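You operate a simulated robot arm through the tools that you are given. There is no shell and no other tool.

You run a simulated robot arm. Do the job below in one go: nothing can be reset, and whatever is moved stays where it is left.

Task
Put the yellow battery inside the yellow hull, latch the hatch shut and hang the white rudder on its stern.

It is judged by the outcome, as a careful person would: the job done as asked, and still so three seconds after it is handed in. It fails if anything else is knocked over, pushed out of place, dropped, spilled or broken.

Robot
A 7-joint arm with a two-finger parallel gripper, fixed in place. Base frame: the origin is at the foot of the arm, x ahead of it, y to its left, z up; the work surface is at about z = 0.78. Readings come in m, degrees, newtons and seconds.
Its first joint turns from -149.0 to 149.0 degrees. Payload 3.43 kg.
Tool frame: the origin (TCP) lies between the finger pads and is the grasp point; the fingertips stand 0.03 m ahead of it; z points along the fingers, y is the line along which they close. The gripper opens to 0.094 m. The fingers are 0.028 m wide and 0.01 m thick; the gripper's body (0.05 by 0.096 m) begins 0.055 m behind the TCP.
Orientation is that of the tool frame in the base frame, as a unit quaternion [w, x, y, z]. With the fingers straight down and closing along the base's y, the tool's x points along the base's -x, its y along +y and its z along -z.

Tools
- The arm moves only by the tool step_arm. Its argument "increments" is a list of rows, each a list of 6 numbers: the shift along the tool's x, y, z in units of 250 mm (1.0 is 250 mm), then the turn, a rotation vector about the tool's x, y, z in units of 90 degrees (1.0 is 90 degrees). In form: [[tx, ty, tz, wx, wy, wz], ...]. A call has 1 to 20 rows; each row is the pose to reach, as a shift and turn from the pose commanded when the call began, along the tool's axes at that moment. "gripper" is the finger opening in m, from 0 to 0.094, set as the call begins (left out, the last holds). A call with a number of a shift or a turn outside -1 to 1 is refused whole. Rows are played at 5 a second. More than 0.05 m and 8.6 degrees between two rows, or a gripper value outside its range, and nothing of the call is played. A pose out of reach is approached as far as the arm can. The call stops where the force on the tool passes 40 N (or 10 N more than at its start, if that is more) or the arm is blocked; 0.2 s more then pass. The fingers move at their own pace (about 0.045 m/s each) and stop on an object; they squeeze with about 21 N. The grip force told is the motor's: it shows also when the fingers shut on nothing. Time passes only in rows, and 0.2 s behind the last, so rows that repeat a pose let the fingers close. It gives the time, the measured TCP pose, the force on the tool (base axes), the opening and the grip force at its end, in the units of the frame above (readings bear some noise), with the torque about the TCP (base axes, N m) and any sound that the robot's microphone picked up, and new pictures: "views" is both (left out), scene, wrist or none.
- Cameras (640 x 400 px; columns grow to the right, rows downward): "scene" is fixed at [0.0641, 0.6373, 1.4556]; the picture's right is [0.58, -0.82, 0.00], its down [-0.59, -0.41, -0.69] and it looks along [0.57, 0.40, -0.72] (base axes); focal length 239 px, centre (320, 200). "wrist" rides on the gripper at [0.076, 0.014, -0.103] in the tool frame; the picture's right is [-0.18, 0.98, 0.00], its down [-0.75, -0.14, -0.64] and it looks along [-0.63, -0.12, 0.77] (tool axes); focal length 243 px, centre (320, 200). There is no depth. A picture from a camera that has moved, and an enlarged one, comes with that camera's place and axes in the base frame and with its lens. The place of the scene camera against the robot may be out by one fixed shift of up to 0.025 m in any direction.
- close_up(camera, box): a new picture of the part [left, top, right, bottom] of that camera's present view, enlarged. No time passes.
- finish_job(): hands the job in; it is judged then, once.

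Nothing tells you positions but the pictures and the camera data. Unless the task says otherwise, let go and move clear before handing in.

The tools are called as name(argument=value, ...) on one line, values as JSON. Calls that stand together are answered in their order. step_arm: Moves the arm, as the interface text tells. Its arguments: {"type":"object","properties":{"increments":{"type":"array","items":{"type":"array","items":{"type":"number"}}},"gripper":{"type":"number"},"views":{"type":"string","enum":["both","scene","wrist","none"]}},"required":["increments"]} The other tools are called the same way: close_up (camera, box) takes an enlarged picture of a part of a camera's view; finish_job () hands the job in.

At the start:

```text
clock: 0.0
position: [0.6577, 0.7374, 1.2311]
ee_rot: [-0.001, 0.0, 1.0, -0.001]
force: [0.7, 0.5, -0.4]
ft_torque: [-0.02, 0.0, -0.02]
gripper_width: 0.0938
gripper_force: 0.0
```

scene: 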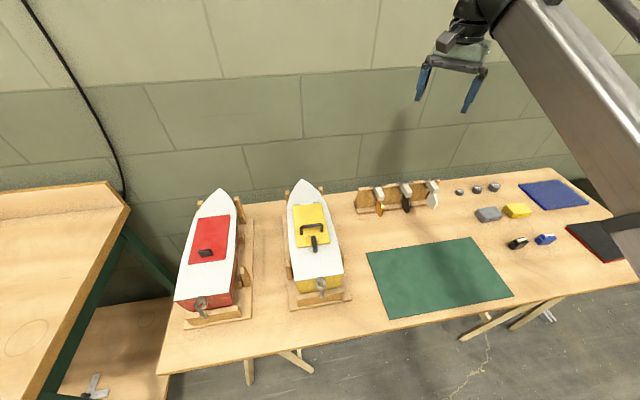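
wrist: 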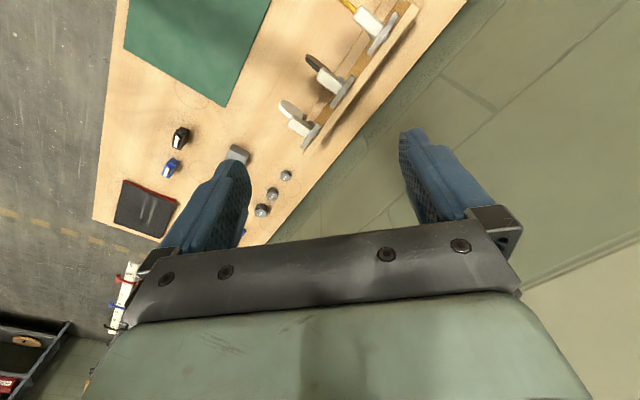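

I see a bench with a red boat and a yellow boat on stands, a rack of three rudders, batteries (grey and yellow), and small items. I'll take enlarged pictures first.

close_up(camera="scene", box=[260, 170, 380, 310])

close_up(camera="scene", box=[340, 160, 460, 230])

close_up(camera="scene", box=[440, 160, 620, 270])

close_up(camera="scene", box=[160, 170, 270, 330])

close_up(camera="wrist", box=[90, 0, 420, 240])

```text
2.86 times, centred on (320, 240) of scene
camera zoom: at [0.0641, 0.6373, 1.4556], right [0.58, -0.82, 0.0], down [-0.59, -0.41, -0.69], along [0.57, 0.4, -0.72], focal length 684 px, centre (320, 86)
```

zoom: 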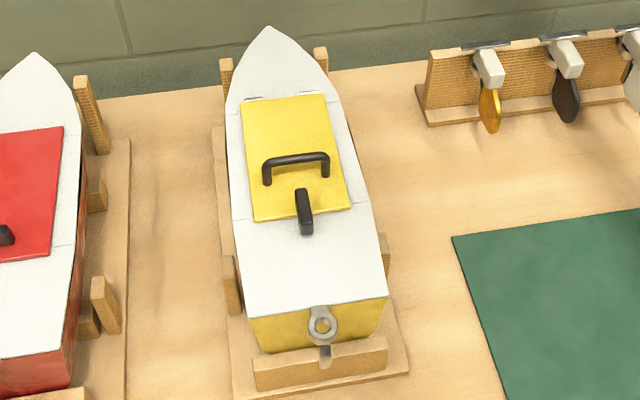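

```text
5.33 times, centred on (400, 195) of scene
camera zoom: at [0.0641, 0.6373, 1.4556], right [0.58, -0.82, 0.0], down [-0.59, -0.41, -0.69], along [0.57, 0.4, -0.72], focal length 1277 px, centre (-107, 227)
```

zoom: 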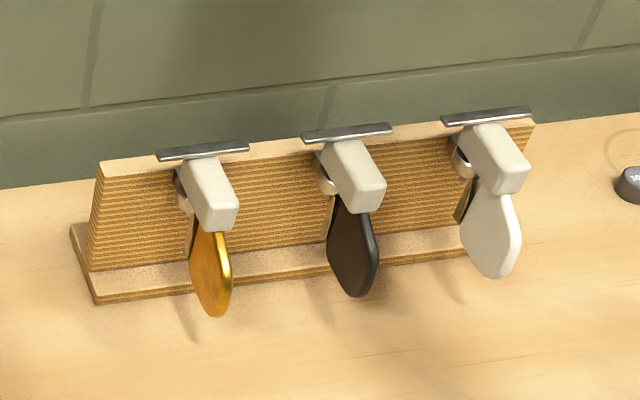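

```text
3.56 times, centred on (530, 215) of scene
camera zoom: at [0.0641, 0.6373, 1.4556], right [0.58, -0.82, 0.0], down [-0.59, -0.41, -0.69], along [0.57, 0.4, -0.72], focal length 851 px, centre (-427, 147)
```

zoom: 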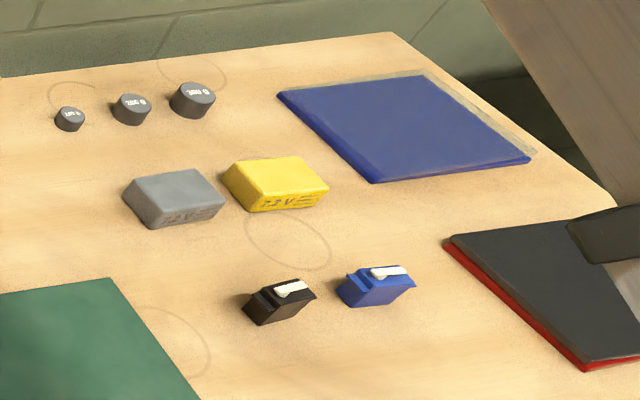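

```text
2.50 times, centred on (215, 250) of scene
camera zoom: at [0.0641, 0.6373, 1.4556], right [0.58, -0.82, 0.0], down [-0.59, -0.41, -0.69], along [0.57, 0.4, -0.72], focal length 598 px, centre (582, 75)
```

zoom: 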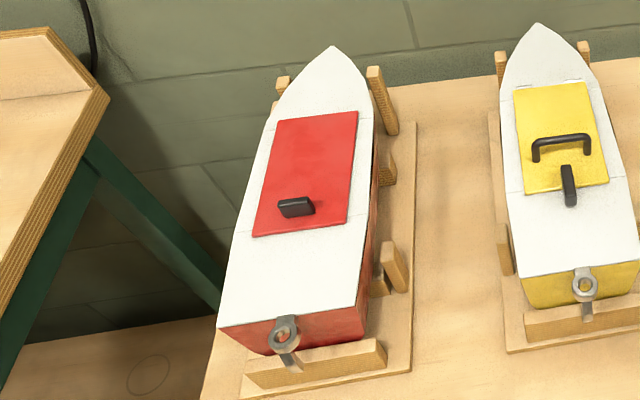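

```text
1.67 times, centred on (255, 120) of wrist
camera zoom: at [0.5824, 0.7492, 1.3338], right [0.18, 0.98, 0.0], down [0.75, -0.14, 0.64], along [0.63, -0.12, -0.77], focal length 404 px, centre (428, 333)
```

zoom: 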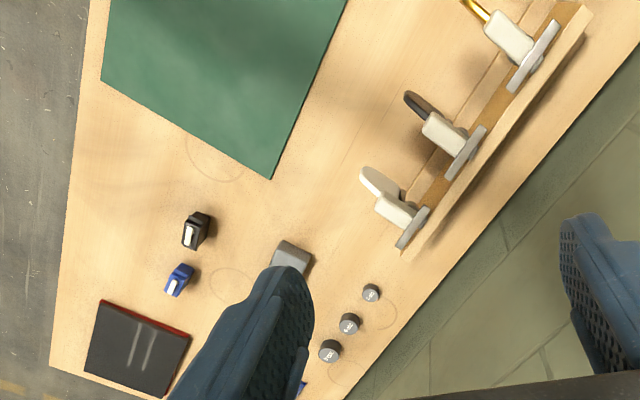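

The yellow hull lies near (0.35, 0.88) with its bow away, the white rudder near (0.76, 0.67) and the yellow battery near (0.95, 0.4). I'll carry the wrist camera over the yellow hull's stern for a closer look.

step_arm(increments=[[0.137, 0.034, 0.034, 0, 0, -0.068], [0.274, 0.068, 0.068, 0, 0, -0.137], [0.411, 0.103, 0.103, 0, 0, -0.205], [0.549, 0.137, 0.137, 0, 0, -0.273], [0.686, 0.171, 0.171, 0, 0, -0.341], [0.823, 0.206, 0.206, 0, 0, -0.41], [0.96, 0.24, 0.24, 0, 0, -0.478]])

```text
clock: 1.6
position: [0.4189, 0.7967, 1.1694]
ee_rot: [0.0, -0.367, 0.93, 0.0]
force: [0.3, 0.7, -0.5]
ft_torque: [0.0, -0.01, -0.03]
gripper_width: 0.0941
gripper_force: 0.0
camera wrist: at [0.3538, 0.7535, 1.2735], right [-0.54, 0.84, 0.0], down [0.65, 0.41, 0.64], along [0.54, 0.34, -0.77], focal length 243 px, centre (320, 200)
```

scene: 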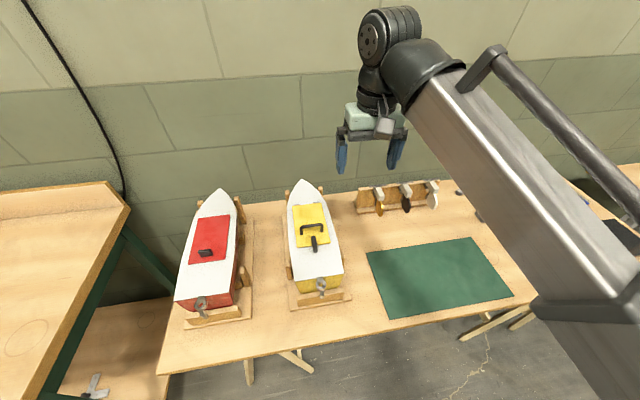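
wrist: 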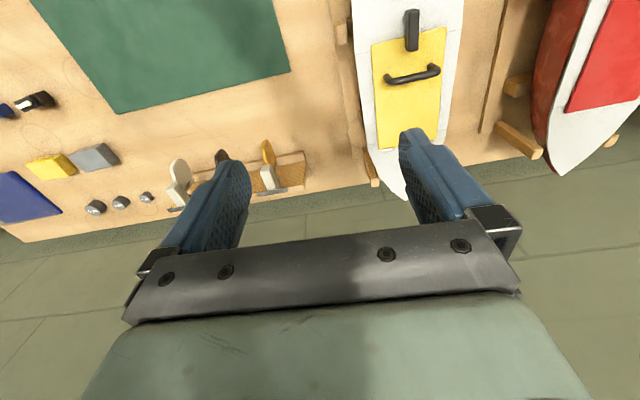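

The yellow hull's hatch has a handle and a turn-button latch, and the hull's axis lies at about 45 degrees. I'll move closer above it to see the latch and stern.

step_arm(increments=[[0.036, 0.106, 0.08, 0, 0, -0.006], [0.072, 0.212, 0.16, 0, 0, -0.012], [0.11, 0.32, 0.24, 0, 0, -0.018], [0.144, 0.424, 0.32, 0, 0, -0.022]])

close_up(camera="wrist", box=[200, 0, 440, 150])

```text
clock: 2.6
position: [0.319, 0.8498, 1.0909]
ee_rot: [-0.001, -0.383, 0.924, 0.0]
force: [0.1, -0.5, -0.2]
ft_torque: [0.04, -0.02, 0.02]
gripper_width: 0.094
gripper_force: 0.1
camera wrist: at [0.2558, 0.8039, 1.1937], right [-0.56, 0.83, 0.0], down [0.63, 0.43, 0.64], along [0.53, 0.36, -0.77], focal length 243 px, centre (320, 200)
```

scene: 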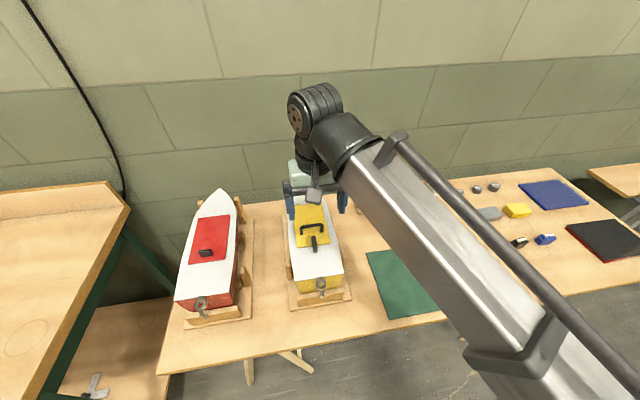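
wrist: 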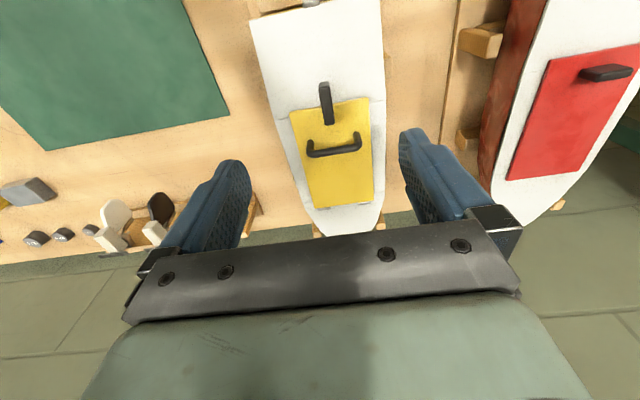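

```text
2.67 times, centred on (320, 75) of wrist
camera zoom: at [0.2558, 0.8039, 1.1937], right [-0.56, 0.83, 0.0], down [0.63, 0.43, 0.64], along [0.53, 0.36, -0.77], focal length 647 px, centre (320, 533)
```

zoom: 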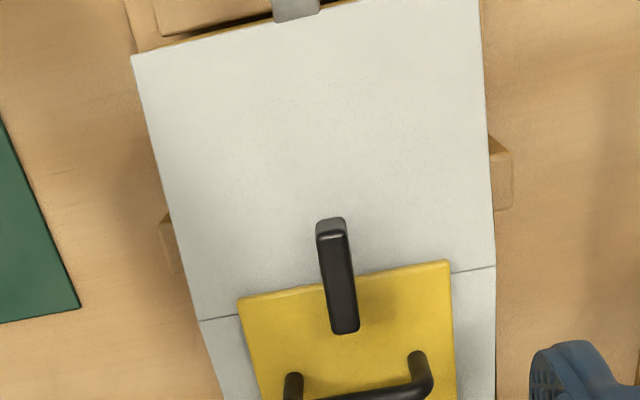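

The yellow hatch's turn button lies fore-and-aft over the hatch's rear edge, while the red one lies crosswise. I'll go lower with a tilt to see how the latch and stern fitting work.

step_arm(increments=[[0.018, 0, 0.076, 0, -0.056, 0], [0.037, 0, 0.152, 0, -0.111, 0], [0.055, 0, 0.228, 0, -0.167, 0], [0.073, 0, 0.304, 0, -0.222, 0]])

close_up(camera="wrist", box=[220, 0, 420, 125])

close_up(camera="wrist", box=[480, 0, 640, 100])

close_up(camera="wrist", box=[0, 100, 240, 250])

```text
clock: 3.6
position: [0.3063, 0.8364, 1.0144]
ee_rot: [0.161, -0.377, 0.91, 0.067]
force: [-0.6, 0.2, 0.6]
ft_torque: [-0.04, 0.01, -0.01]
gripper_width: 0.094
gripper_force: 0.1
camera wrist: at [0.2215, 0.7696, 1.0853], right [-0.57, 0.82, 0.06], down [0.45, 0.24, 0.86], along [0.69, 0.52, -0.5], focal length 243 px, centre (320, 200)
```

scene: 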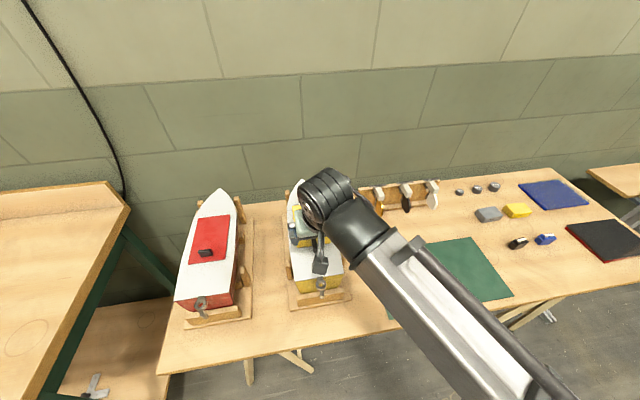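
wrist: 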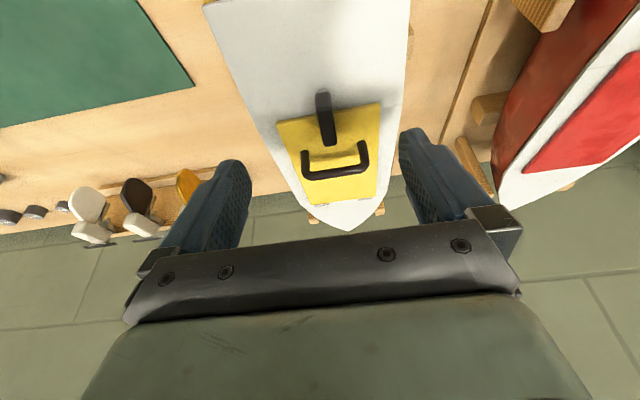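

```text
3.20 times, centred on (320, 62) of wrist
camera zoom: at [0.2215, 0.7696, 1.0853], right [-0.57, 0.82, 0.06], down [0.45, 0.24, 0.86], along [0.69, 0.52, -0.5], focal length 776 px, centre (320, 640)
```

zoom: 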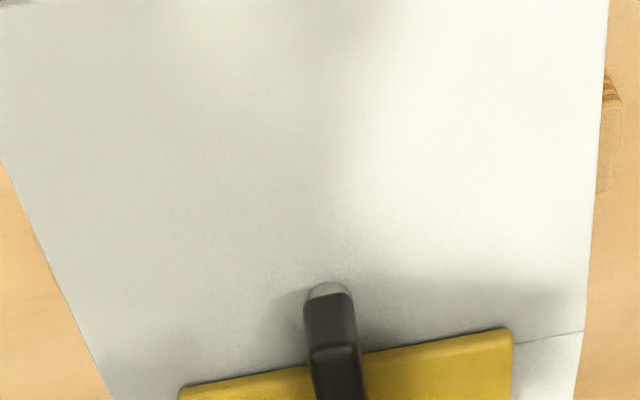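

```text
4.00 times, centred on (560, 50) of wrist
camera zoom: at [0.2215, 0.7696, 1.0853], right [-0.57, 0.82, 0.06], down [0.45, 0.24, 0.86], along [0.69, 0.52, -0.5], focal length 970 px, centre (-640, 800)
```

zoom: 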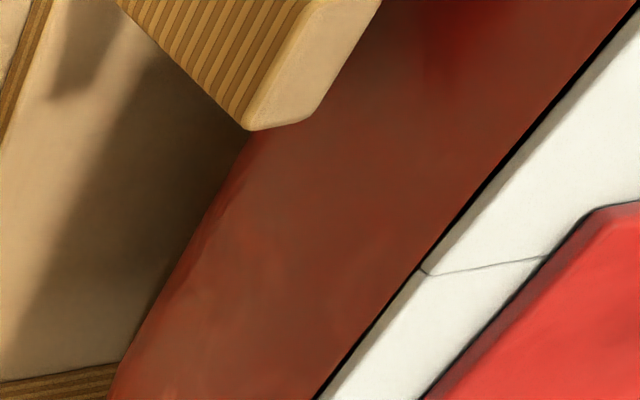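

```text
2.67 times, centred on (120, 175) of wrist
camera zoom: at [0.2215, 0.7696, 1.0853], right [-0.57, 0.82, 0.06], down [0.45, 0.24, 0.86], along [0.69, 0.52, -0.5], focal length 647 px, centre (853, 267)
```

zoom: 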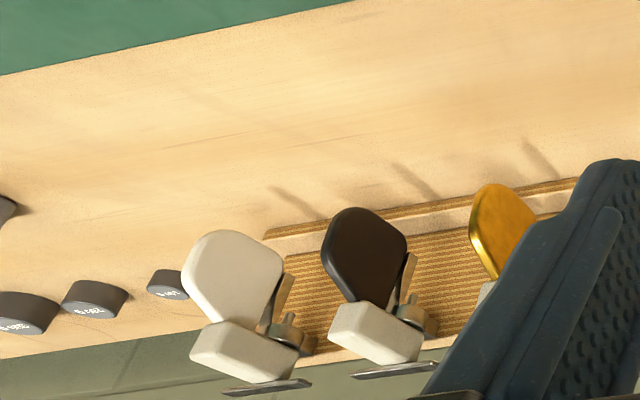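

The bar's pivot side is still unclear. I'll back off astern to see the transom fitting and the latch's aft end.

step_arm(increments=[[0.14, 0, -0.05, 0, 0, 0], [0.28, 0, -0.1, 0, 0, 0], [0.42, 0, -0.14, 0, 0, 0]])

close_up(camera="wrist", box=[240, 60, 400, 160])

close_up(camera="wrist", box=[240, 0, 400, 100])

close_up(camera="wrist", box=[400, 0, 600, 125])

```text
clock: 4.4
position: [0.2282, 0.758, 1.0112]
ee_rot: [0.161, -0.376, 0.91, 0.067]
force: [0.4, 0.6, -0.2]
ft_torque: [0.0, -0.03, 0.02]
gripper_width: 0.0943
gripper_force: 0.1
camera wrist: at [0.1427, 0.6906, 1.0823], right [-0.57, 0.82, 0.06], down [0.45, 0.25, 0.86], along [0.69, 0.52, -0.5], focal length 243 px, centre (320, 200)
```

scene: 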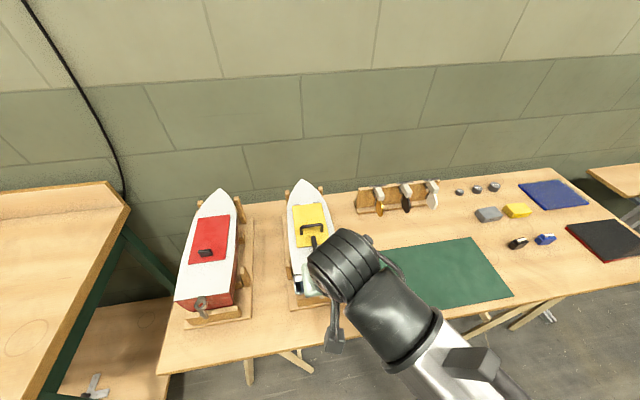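
wrist: 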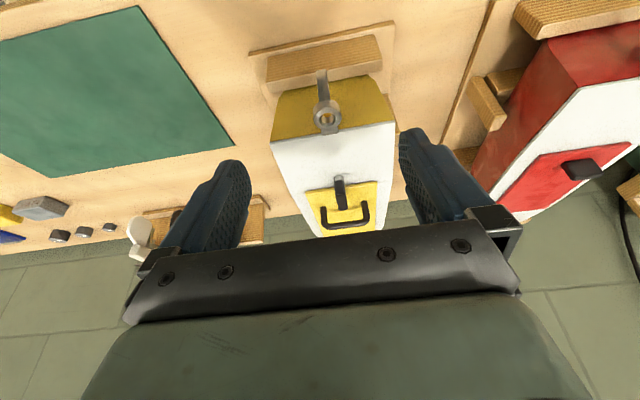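

```text
4.00 times, centred on (320, 110) of wrist
camera zoom: at [0.1427, 0.6906, 1.0823], right [-0.57, 0.82, 0.06], down [0.45, 0.25, 0.86], along [0.69, 0.52, -0.5], focal length 970 px, centre (320, 560)
```

zoom: 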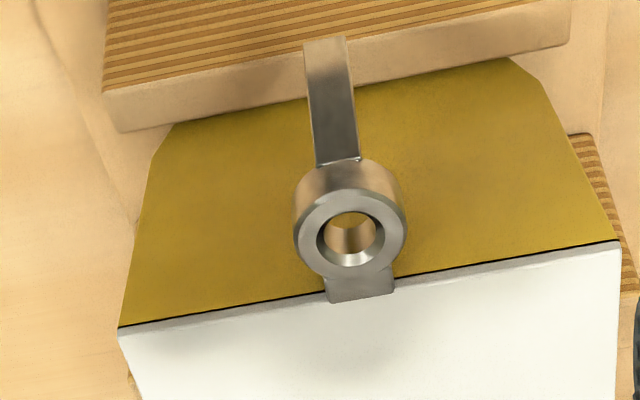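

```text
4.00 times, centred on (320, 50) of wrist
camera zoom: at [0.1427, 0.6906, 1.0823], right [-0.57, 0.82, 0.06], down [0.45, 0.25, 0.86], along [0.69, 0.52, -0.5], focal length 970 px, centre (320, 800)
```

zoom: 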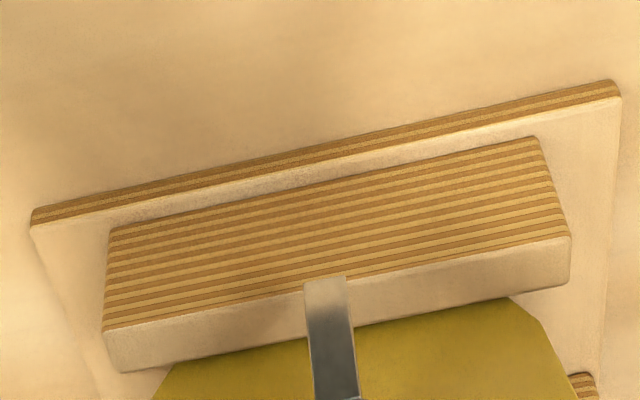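

```text
3.20 times, centred on (500, 62) of wrist
camera zoom: at [0.1427, 0.6906, 1.0823], right [-0.57, 0.82, 0.06], down [0.45, 0.25, 0.86], along [0.69, 0.52, -0.5], focal length 776 px, centre (-256, 640)
```

zoom: 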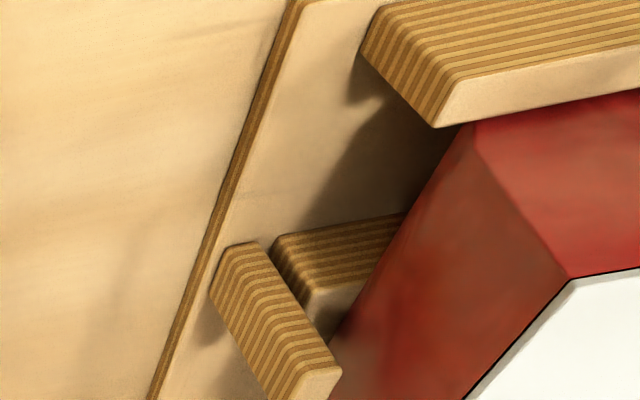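

close_up(camera="wrist", box=[290, 150, 410, 240])

close_up(camera="wrist", box=[500, 120, 640, 220])

close_up(camera="scene", box=[280, 200, 340, 240])

close_up(camera="scene", box=[180, 230, 240, 270])

```text
4.44 times, centred on (350, 195) of wrist
camera zoom: at [0.1427, 0.6906, 1.0823], right [-0.57, 0.82, 0.06], down [0.45, 0.25, 0.86], along [0.69, 0.52, -0.5], focal length 1078 px, centre (187, 222)
```

zoom: 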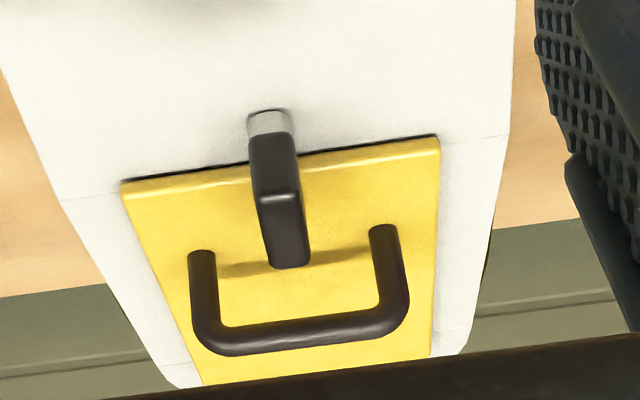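

```text
4.00 times, centred on (570, 170) of wrist
camera zoom: at [0.1427, 0.6906, 1.0823], right [-0.57, 0.82, 0.06], down [0.45, 0.25, 0.86], along [0.69, 0.52, -0.5], focal length 970 px, centre (-680, 320)
```

zoom: 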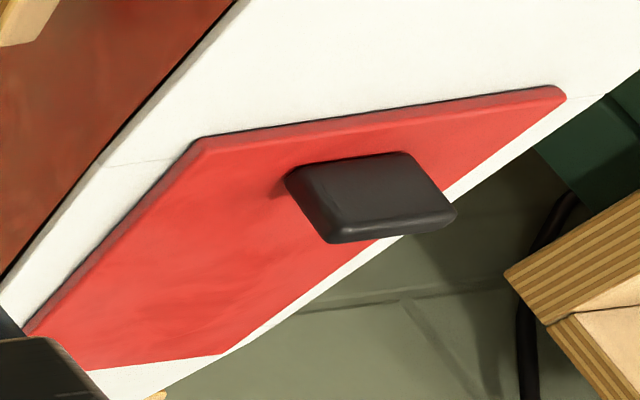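

```text
10.00 times, centred on (310, 220) of scene
camera zoom: at [0.0641, 0.6373, 1.4556], right [0.58, -0.82, 0.0], down [-0.59, -0.41, -0.69], along [0.57, 0.4, -0.72], focal length 2394 px, centre (420, 0)
```

zoom: 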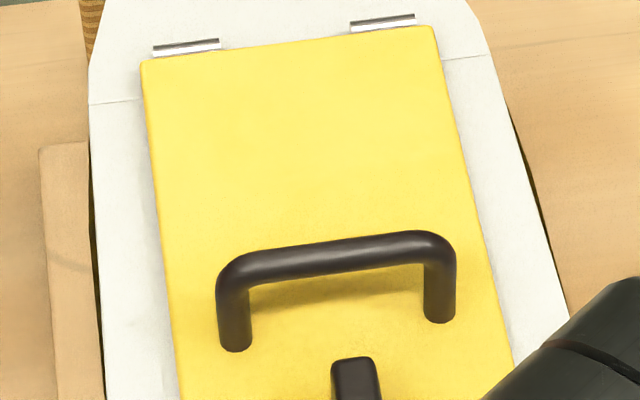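

```text
10.00 times, centred on (210, 250) of scene
camera zoom: at [0.0641, 0.6373, 1.4556], right [0.58, -0.82, 0.0], down [-0.59, -0.41, -0.69], along [0.57, 0.4, -0.72], focal length 2394 px, centre (1420, -300)
```

zoom: 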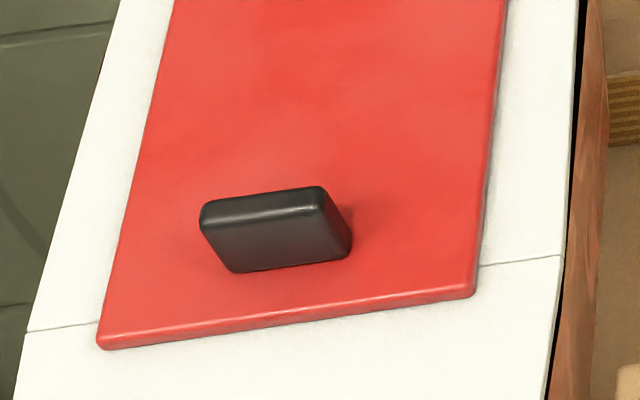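

The latch is a turn button pivoting on a grey post just aft of the hatch edge; the hatch is hinged at the bow end with a U handle, and the stern has a gudgeon ring. I'll straighten the tool and stand over the latch bar at about (0.328, 0.863).

step_arm(increments=[[-0.139, 0.004, 0.041, 0, 0.055, 0], [-0.278, 0.008, 0.083, 0, 0.111, 0], [-0.417, 0.012, 0.124, 0, 0.167, 0], [-0.556, 0.016, 0.166, 0, 0.222, 0]], gripper=0.05)

close_up(camera="wrist", box=[200, 0, 440, 150])

```text
clock: 5.4
position: [0.3289, 0.8638, 1.0208]
ee_rot: [-0.001, -0.383, 0.924, 0.0]
force: [-0.6, -0.1, 0.8]
ft_torque: [0.05, -0.01, 0.03]
gripper_width: 0.0497
gripper_force: 0.1
camera wrist: at [0.2648, 0.8181, 1.124], right [-0.56, 0.83, 0.0], down [0.63, 0.43, 0.64], along [0.53, 0.36, -0.77], focal length 243 px, centre (320, 200)
```

scene: 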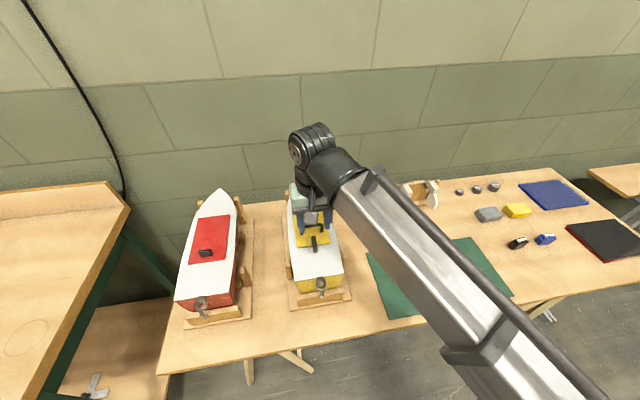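
wrist: 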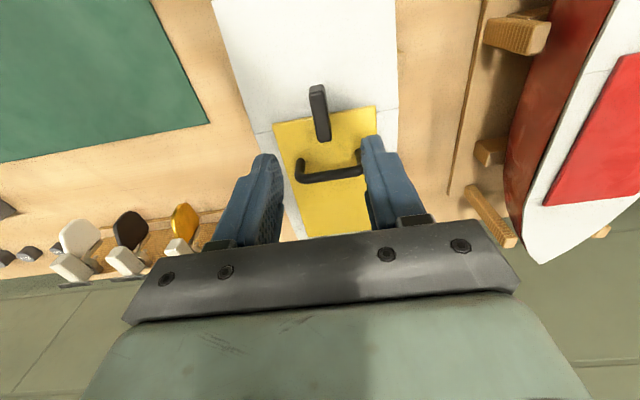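

```text
2.67 times, centred on (320, 75) of wrist
camera zoom: at [0.2648, 0.8181, 1.124], right [-0.56, 0.83, 0.0], down [0.63, 0.43, 0.64], along [0.53, 0.36, -0.77], focal length 647 px, centre (320, 533)
```

zoom: 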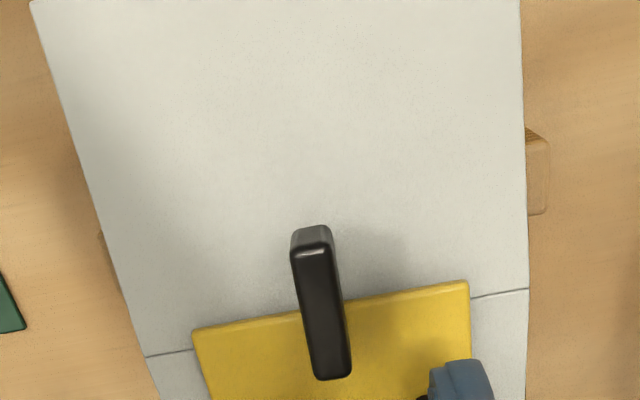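

The bar lies right between the fingers along the hull's axis. I'll lower to it and close on it.

step_arm(increments=[[0, 0.002, 0.1, 0, 0, 0], [0, 0.002, 0.2, 0, 0, 0], [0, 0.002, 0.275, 0, 0, 0], [0, 0.002, 0.275, 0, 0, 0]], views="none")

step_arm(increments=[[0, 0, 0, 0, 0, 0], [0, 0, 0, 0, 0, 0], [0, 0, 0, 0, 0, 0], [0, 0, 0, 0, 0, 0]], gripper=0.0)

```text
clock: 6.4
position: [0.3281, 0.864, 0.9513]
ee_rot: [0.0, -0.382, 0.924, 0.0]
force: [1.0, -1.0, 8.9]
ft_torque: [0.06, -0.12, 0.04]
gripper_width: 0.0499
gripper_force: 0.0
```

```text
clock: 7.4
position: [0.3268, 0.8639, 0.9512]
ee_rot: [0.0, -0.384, 0.923, 0.001]
force: [-7.9, 8.6, 12.0]
ft_torque: [0.17, 0.18, 0.04]
gripper_width: 0.0118
gripper_force: 21.2
camera wrist: at [0.2634, 0.8186, 1.0547], right [-0.57, 0.82, 0.0], down [0.63, 0.43, 0.64], along [0.53, 0.36, -0.77], focal length 243 px, centre (320, 200)
```

scene: 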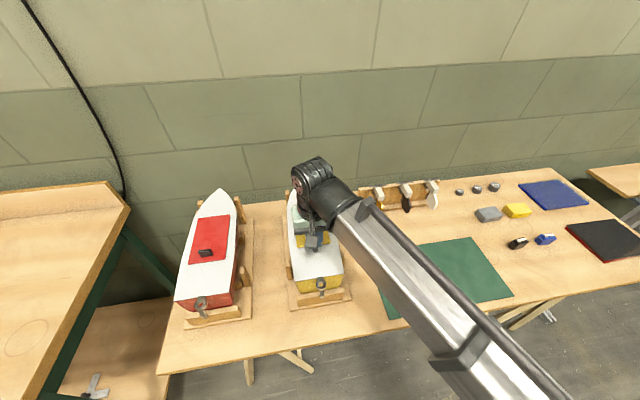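
wrist: 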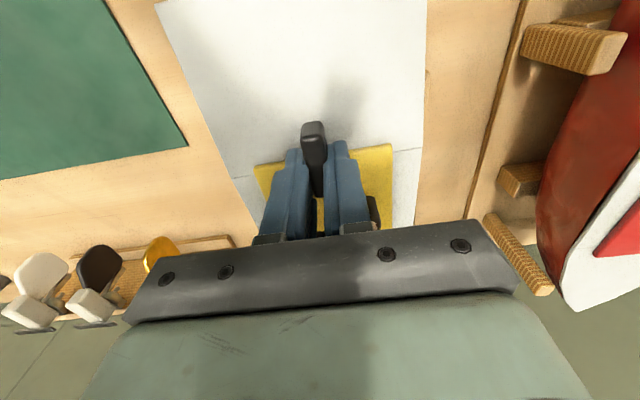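

I have the bar gripped (1.2 cm wide) with a slight press on the hatch. I'll raise 2 mm and start swinging the bar to port about its post.

step_arm(increments=[[0, 0.0036, -0.009, 0, 0, 0], [0.0007, 0.0142, -0.009, 0, 0, -0.0889], [0.0029, 0.0245, -0.009, 0, 0, -0.1778], [0.0066, 0.0345, -0.009, 0, 0, -0.2667], [0.0115, 0.0439, -0.009, 0, 0, -0.3556]])

```text
clock: 8.6
position: [0.3175, 0.8687, 0.9526]
ee_rot: [0.0, -0.624, 0.782, 0.0]
force: [0.4, 0.2, 1.0]
ft_torque: [-0.35, 0.43, 0.01]
gripper_width: 0.0118
gripper_force: 21.1
camera wrist: at [0.2877, 0.7972, 1.0564], right [-0.92, 0.4, 0.0], down [0.31, 0.7, 0.64], along [0.26, 0.59, -0.77], focal length 243 px, centre (320, 200)
```

scene: 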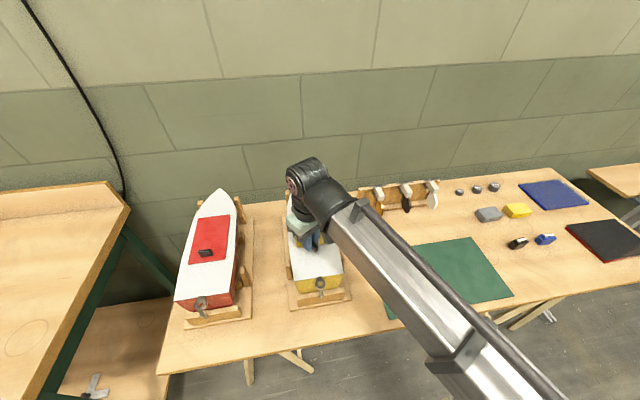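
wrist: 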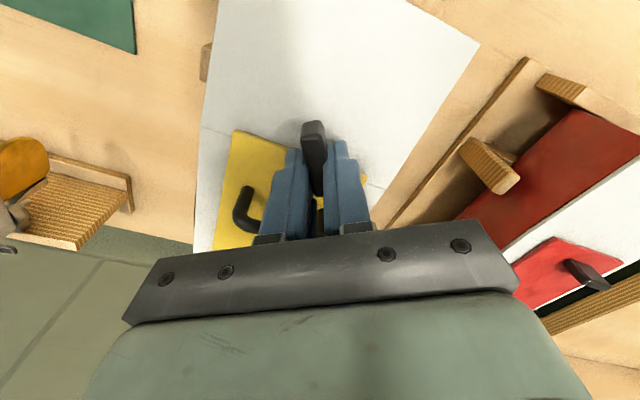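

It swings freely. I continue the arc to a quarter turn.

step_arm(increments=[[0.0007, 0.0106, 0, 0, 0, -0.0889], [0.0029, 0.0209, 0, 0, 0, -0.1778], [0.0066, 0.0309, 0, 0, 0, -0.2667], [0.0115, 0.0403, 0, 0, 0, -0.3556], [0.0178, 0.0489, 0, 0, 0, -0.4444], [0.0251, 0.0565, 0, 0, 0, -0.5333], [0.0335, 0.063, 0, 0, 0, -0.6222], [0.036, 0.0645, 0, 0, 0, -0.644]])

```text
clock: 10.4
position: [0.3008, 0.8647, 0.9523]
ee_rot: [0.0, 0.924, -0.383, 0.0]
force: [3.9, 5.7, -0.3]
ft_torque: [0.36, 0.1, 0.0]
gripper_width: 0.0119
gripper_force: 20.9
camera wrist: at [0.3448, 0.7992, 1.0559], right [-0.82, -0.57, 0.0], down [-0.43, 0.63, 0.64], along [-0.36, 0.53, -0.77], focal length 243 px, centre (320, 200)
```

scene: 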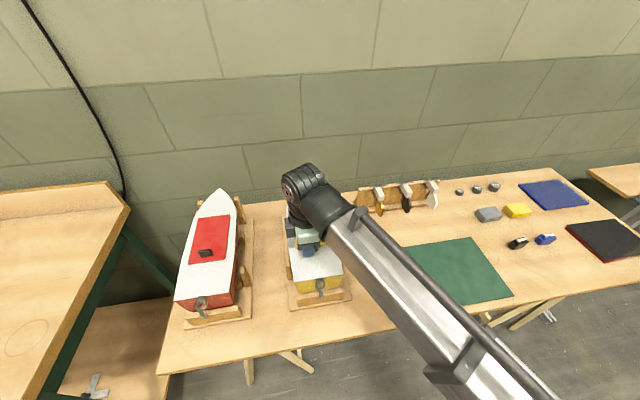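
wrist: 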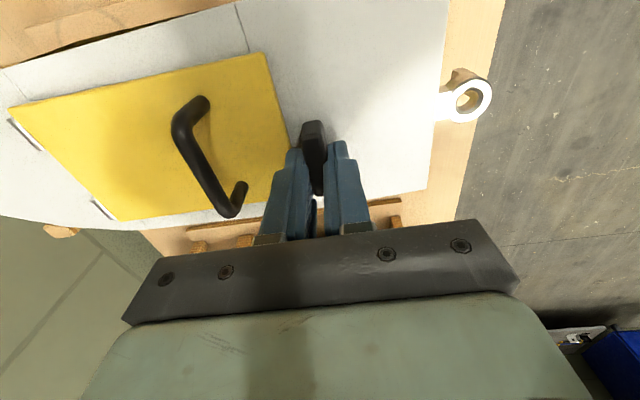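

The latch bar now lies crosswise, clear of the hatch edge. I'll let go of it, rise and move above the U handle at about (0.354, 0.890).

step_arm(increments=[[0, 0, 0, 0, 0, 0], [0, 0, 0, 0, 0, 0], [0, 0, -0.04, 0, 0, 0], [0, 0, -0.13, 0, 0, 0], [0, 0, -0.231, 0, 0, 0], [0.04, -0.112, -0.231, 0, 0, 0], [0.0788, -0.224, -0.231, 0, 0, 0]], gripper=0.04)

close_up(camera="wrist", box=[200, 50, 440, 200])

```text
clock: 12.0
position: [0.3536, 0.8909, 1.0129]
ee_rot: [0.0, 0.924, -0.383, 0.0]
force: [0.0, -1.4, 0.2]
ft_torque: [0.02, 0.04, 0.03]
gripper_width: 0.0398
gripper_force: 0.1
camera wrist: at [0.3978, 0.8247, 1.1149], right [-0.83, -0.56, 0.0], down [-0.43, 0.63, 0.64], along [-0.36, 0.53, -0.77], focal length 243 px, centre (320, 200)
```

scene: 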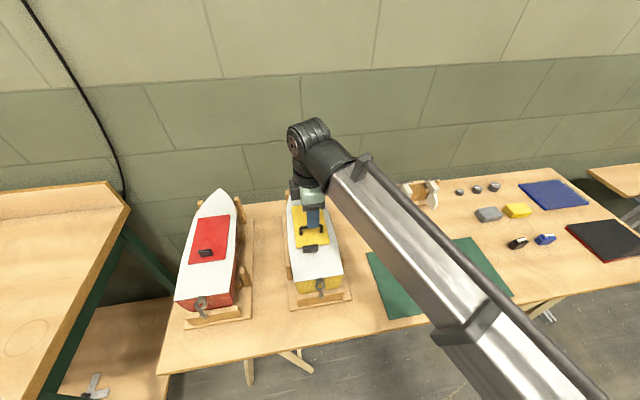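
wrist: 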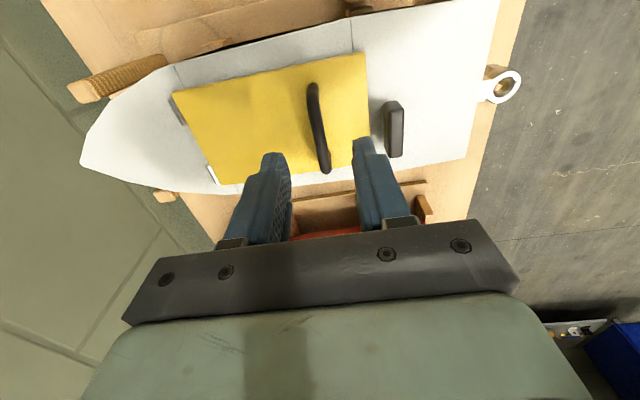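

```text
2.67 times, centred on (320, 125) of wrist
camera zoom: at [0.3978, 0.8247, 1.1149], right [-0.83, -0.56, 0.0], down [-0.43, 0.63, 0.64], along [-0.36, 0.53, -0.77], focal length 647 px, centre (320, 400)
```

zoom: 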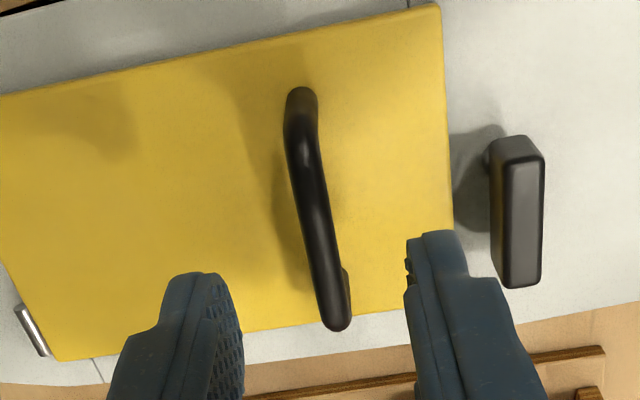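

The hatch handle sits between the fingers at p≈0.879. Before gripping I'll test in the free air above whether the arm reaches the far end of the hatch's swing with the tool upright.

step_arm(increments=[[0, -0.14, -0.07, 0, 0, 0], [0, -0.28, -0.14, 0, 0, 0], [0, -0.42, -0.21, 0, 0, 0], [0, -0.56, -0.28, 0, 0, 0], [0, -0.56, -0.28, 0, 0, 0]])

```text
clock: 13.2
position: [0.4532, 0.9903, 1.0805]
ee_rot: [-0.001, 0.924, -0.383, -0.001]
force: [-1.1, -0.1, 0.5]
ft_torque: [0.02, 0.0, -0.03]
gripper_width: 0.04
gripper_force: 0.0
camera wrist: at [0.4969, 0.9238, 1.1836], right [-0.83, -0.56, 0.0], down [-0.43, 0.63, 0.64], along [-0.36, 0.53, -0.77], focal length 243 px, centre (320, 200)
```

scene: 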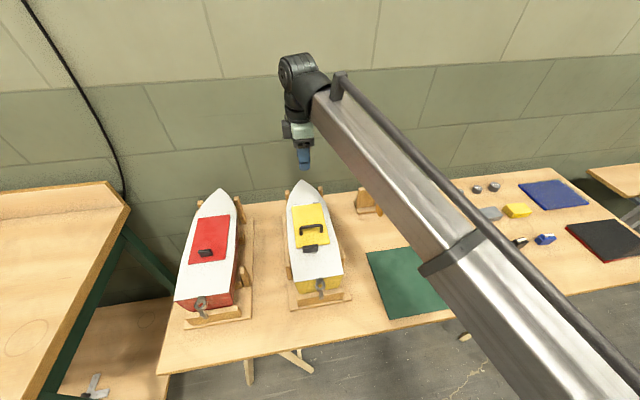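
wrist: 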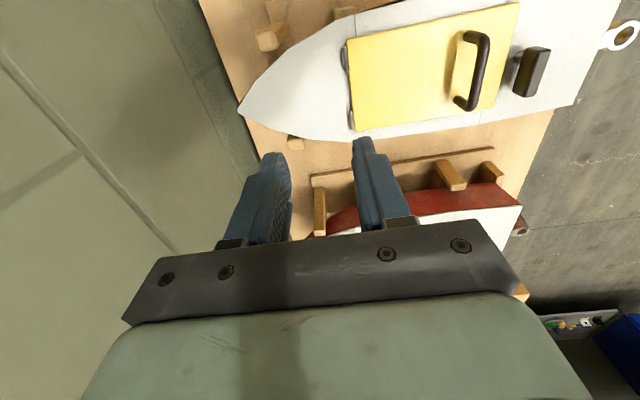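

Reach is fine out there. I go back over the handle and lower so its bar sits between the fingertips.

step_arm(increments=[[0, 0.14, 0.07, 0, 0, 0], [0, 0.28, 0.14, 0, 0, 0], [0, 0.42, 0.21, 0, 0, 0], [0, 0.564, 0.28, 0, 0, 0], [0, 0.564, 0.4, 0, 0, 0], [0, 0.564, 0.485, 0, 0, 0], [0, 0.564, 0.485, 0, 0, 0]])

close_up(camera="wrist", box=[200, 50, 440, 200])

```text
clock: 14.8
position: [0.3532, 0.8894, 0.9597]
ee_rot: [0.0, 0.924, -0.383, -0.001]
force: [-0.1, 0.7, 0.3]
ft_torque: [0.0, -0.04, -0.01]
gripper_width: 0.0401
gripper_force: 0.1
camera wrist: at [0.397, 0.8242, 1.0631], right [-0.83, -0.56, 0.0], down [-0.43, 0.63, 0.64], along [-0.36, 0.53, -0.77], focal length 243 px, centre (320, 200)
```

scene: 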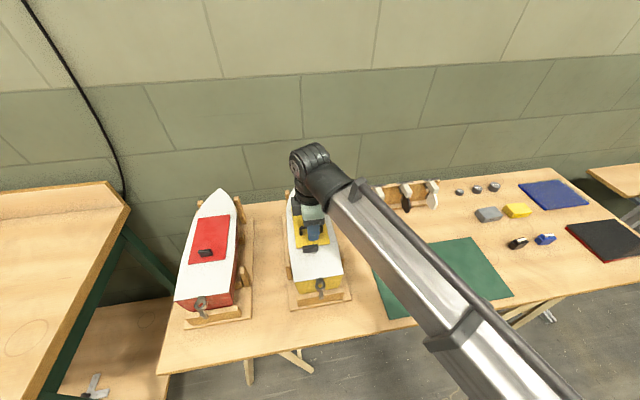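
wrist: 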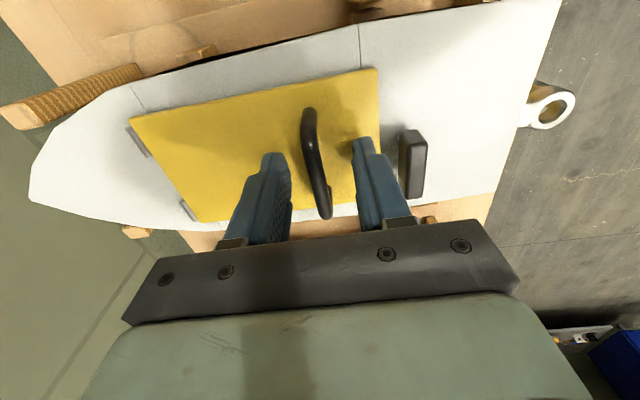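

```text
2.67 times, centred on (320, 125) of wrist
camera zoom: at [0.397, 0.8242, 1.0631], right [-0.83, -0.56, 0.0], down [-0.43, 0.63, 0.64], along [-0.36, 0.53, -0.77], focal length 647 px, centre (320, 400)
```

zoom: 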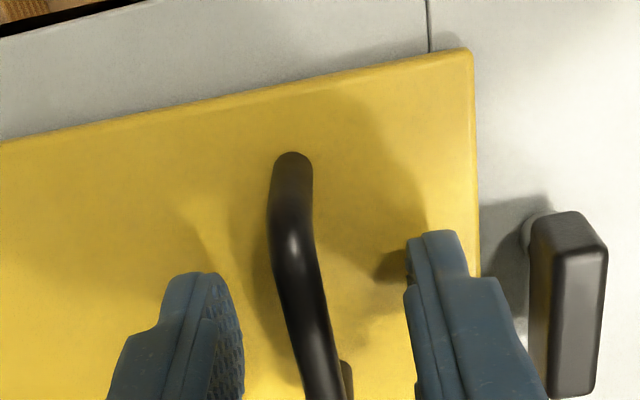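

The bar is between the fingers. Closing on it.

step_arm(increments=[[0, 0, 0, 0, 0, 0], [0, 0, 0, 0, 0, 0], [0, 0, 0, 0, 0, 0], [0, 0, 0, 0, 0, 0]], gripper=0.0)

close_up(camera="wrist", box=[200, 50, 440, 200])

```text
clock: 15.8
position: [0.3533, 0.8911, 0.9602]
ee_rot: [-0.001, 0.923, -0.384, 0.0]
force: [6.7, 7.4, 0.2]
ft_torque: [0.06, -0.03, 0.02]
gripper_width: 0.0084
gripper_force: 21.0
camera wrist: at [0.3977, 0.8248, 1.0632], right [-0.83, -0.56, 0.0], down [-0.43, 0.63, 0.64], along [-0.36, 0.53, -0.77], focal length 243 px, centre (320, 200)
```

scene: 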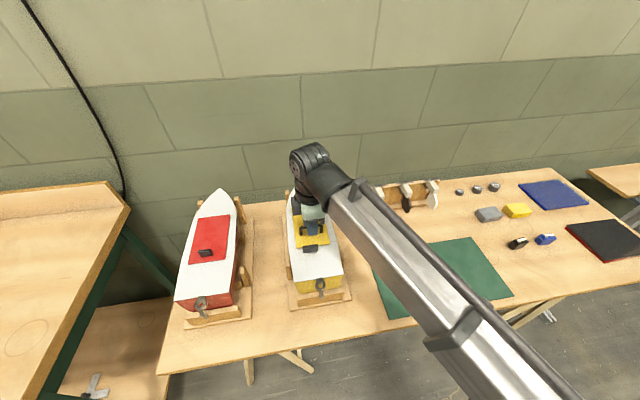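
wrist: 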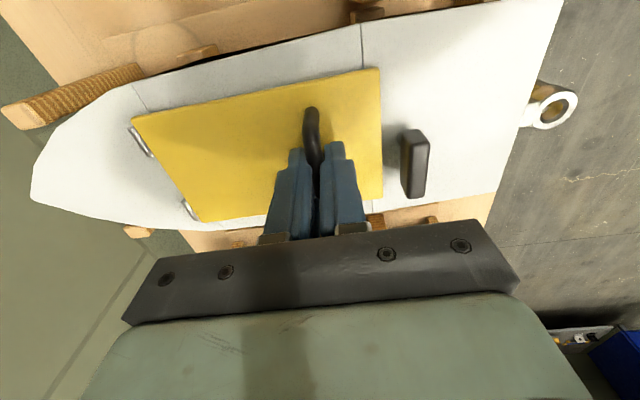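

```text
2.67 times, centred on (320, 125) of wrist
camera zoom: at [0.3977, 0.8248, 1.0632], right [-0.83, -0.56, 0.0], down [-0.43, 0.63, 0.64], along [-0.36, 0.53, -0.77], focal length 647 px, centre (320, 400)
```

zoom: 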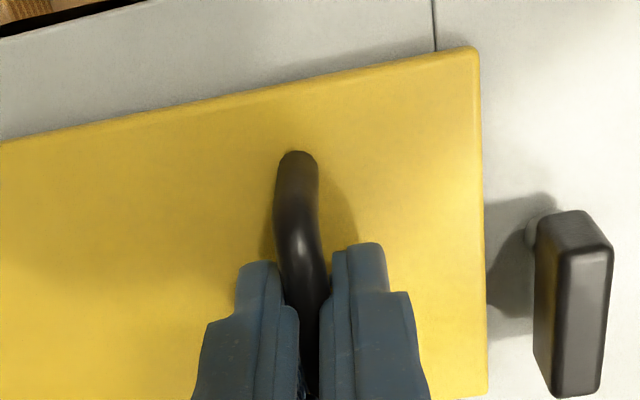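

The bar (8 mm) is held. I'll start lifting the hatch along its hinge arc, keeping the tool upright so the bar turns in the fingers.

step_arm(increments=[[0, -0.012, -0.03, 0, 0, 0], [0, -0.0236, -0.0592, 0, 0, 0], [0, -0.036, -0.088, 0, 0, 0], [0, -0.0516, -0.1152, 0, 0, 0], [0, -0.069, -0.142, 0, 0, 0], [0, -0.0872, -0.1668, 0, 0, 0]])

```text
clock: 17.2
position: [0.3689, 0.9043, 1.001]
ee_rot: [-0.001, 0.924, -0.382, 0.0]
force: [1.6, 4.9, -0.3]
ft_torque: [-0.01, -0.01, 0.04]
gripper_width: 0.0084
gripper_force: 21.1
camera wrist: at [0.4124, 0.8396, 1.1049], right [-0.83, -0.56, 0.0], down [-0.43, 0.63, 0.64], along [-0.36, 0.53, -0.77], focal length 243 px, centre (320, 200)
```

scene: 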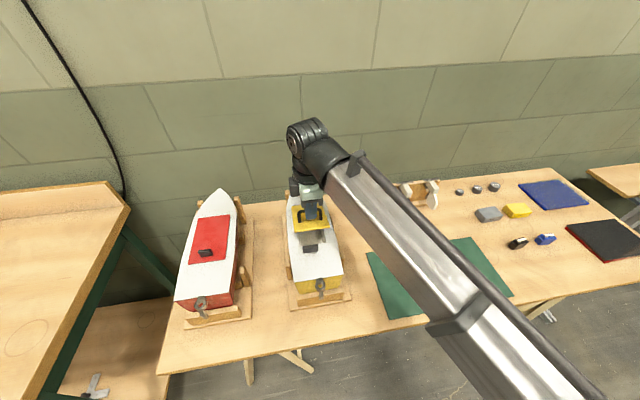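
wrist: 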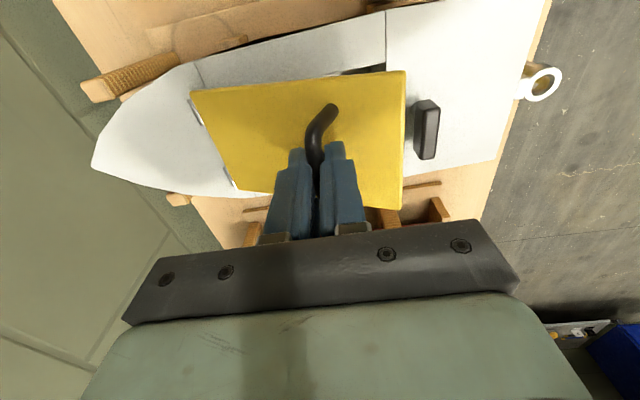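

The hatch lifts well. I continue the arc to about 72 degrees.

step_arm(increments=[[0, -0.021, -0.024, 0, 0, 0], [0, -0.043, -0.046, 0, 0, 0], [0, -0.066, -0.067, 0, 0, 0], [0, -0.0914, -0.086, 0, 0, 0], [0, -0.118, -0.1035, 0, 0, 0], [0, -0.1446, -0.1188, 0, 0, 0], [0, -0.172, -0.132, 0, 0, 0], [0, -0.2018, -0.1436, 0, 0, 0], [0, -0.2622, -0.1604, 0, 0, 0], [0, -0.3242, -0.1684, 0, 0, 0]])

```text
clock: 19.4
position: [0.426, 0.9619, 1.0438]
ee_rot: [0.0, 0.923, -0.384, 0.0]
force: [-1.8, 2.3, -0.5]
ft_torque: [-0.09, -0.12, -0.02]
gripper_width: 0.0084
gripper_force: 21.4
camera wrist: at [0.4701, 0.8969, 1.1467], right [-0.83, -0.56, 0.0], down [-0.43, 0.63, 0.64], along [-0.36, 0.53, -0.77], focal length 243 px, centre (320, 200)
```

scene: 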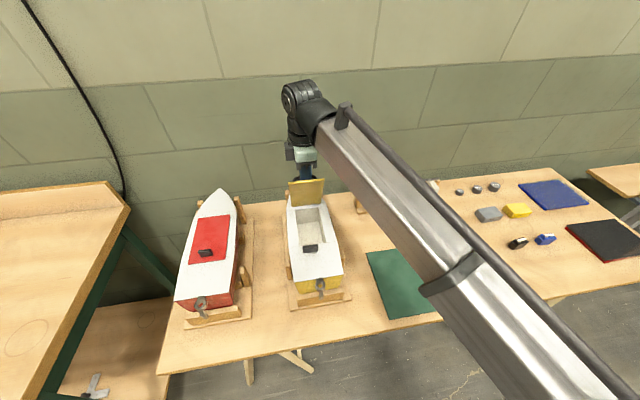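
wrist: 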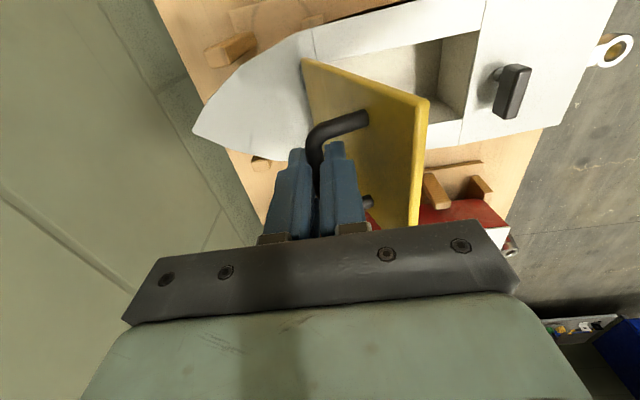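

The hatch nears upright and the battery bay is visible. I'll carry it on past vertical in small steps.

step_arm(increments=[[0, -0.031, 0, 0, 0, 0], [0, -0.0624, 0, 0, 0, 0], [0, -0.094, 0.004, 0, 0, 0], [0, -0.1244, 0.0096, 0, 0, 0], [0, -0.155, 0.018, 0, 0, 0], [0, -0.1844, 0.0272, 0, 0, 0]])

```text
clock: 20.8
position: [0.4584, 0.995, 1.0373]
ee_rot: [0.0, 0.924, -0.383, 0.0]
force: [1.5, -0.3, 0.7]
ft_torque: [-0.03, -0.06, -0.02]
gripper_width: 0.0086
gripper_force: 21.4
camera wrist: at [0.5026, 0.9292, 1.1406], right [-0.83, -0.56, 0.0], down [-0.43, 0.63, 0.64], along [-0.36, 0.53, -0.77], focal length 243 px, centre (320, 200)
```

scene: 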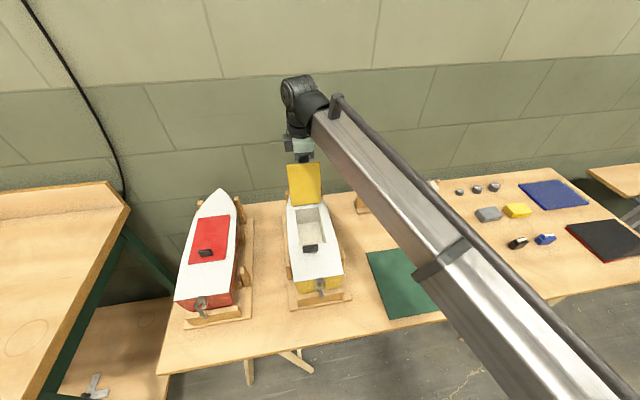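
wrist: 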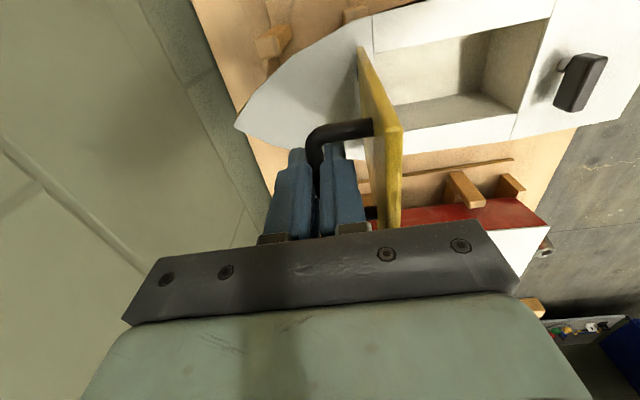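

step_arm(increments=[[0, -0.028, 0.012, 0, 0, 0], [0, -0.0568, 0.026, 0, 0, 0]])

close_up(camera="wrist", box=[220, 50, 460, 250])

```text
clock: 21.4
position: [0.4694, 1.0056, 1.0298]
ee_rot: [0.0, 0.924, -0.383, 0.0]
force: [2.9, -1.5, 1.9]
ft_torque: [-0.11, -0.11, -0.03]
gripper_width: 0.0085
gripper_force: 20.6
camera wrist: at [0.5127, 0.9393, 1.1339], right [-0.83, -0.56, 0.0], down [-0.43, 0.63, 0.64], along [-0.36, 0.53, -0.77], focal length 243 px, centre (320, 200)
```

scene: 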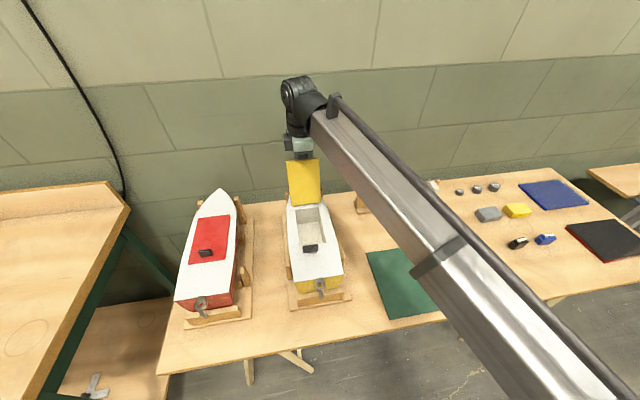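
wrist: 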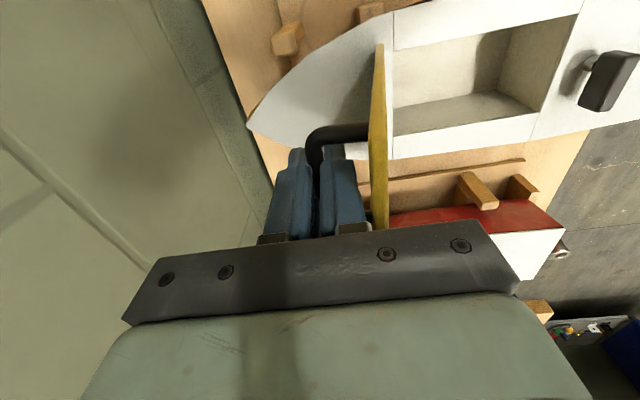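

```text
2.00 times, centred on (340, 150) of wrist
camera zoom: at [0.5127, 0.9393, 1.1339], right [-0.83, -0.56, 0.0], down [-0.43, 0.63, 0.64], along [-0.36, 0.53, -0.77], focal length 485 px, centre (280, 300)
```

zoom: 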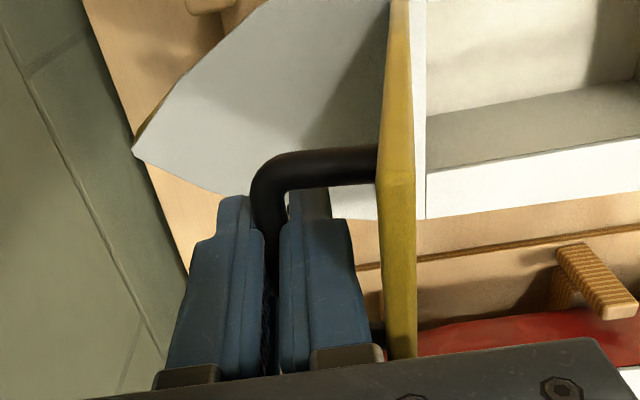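

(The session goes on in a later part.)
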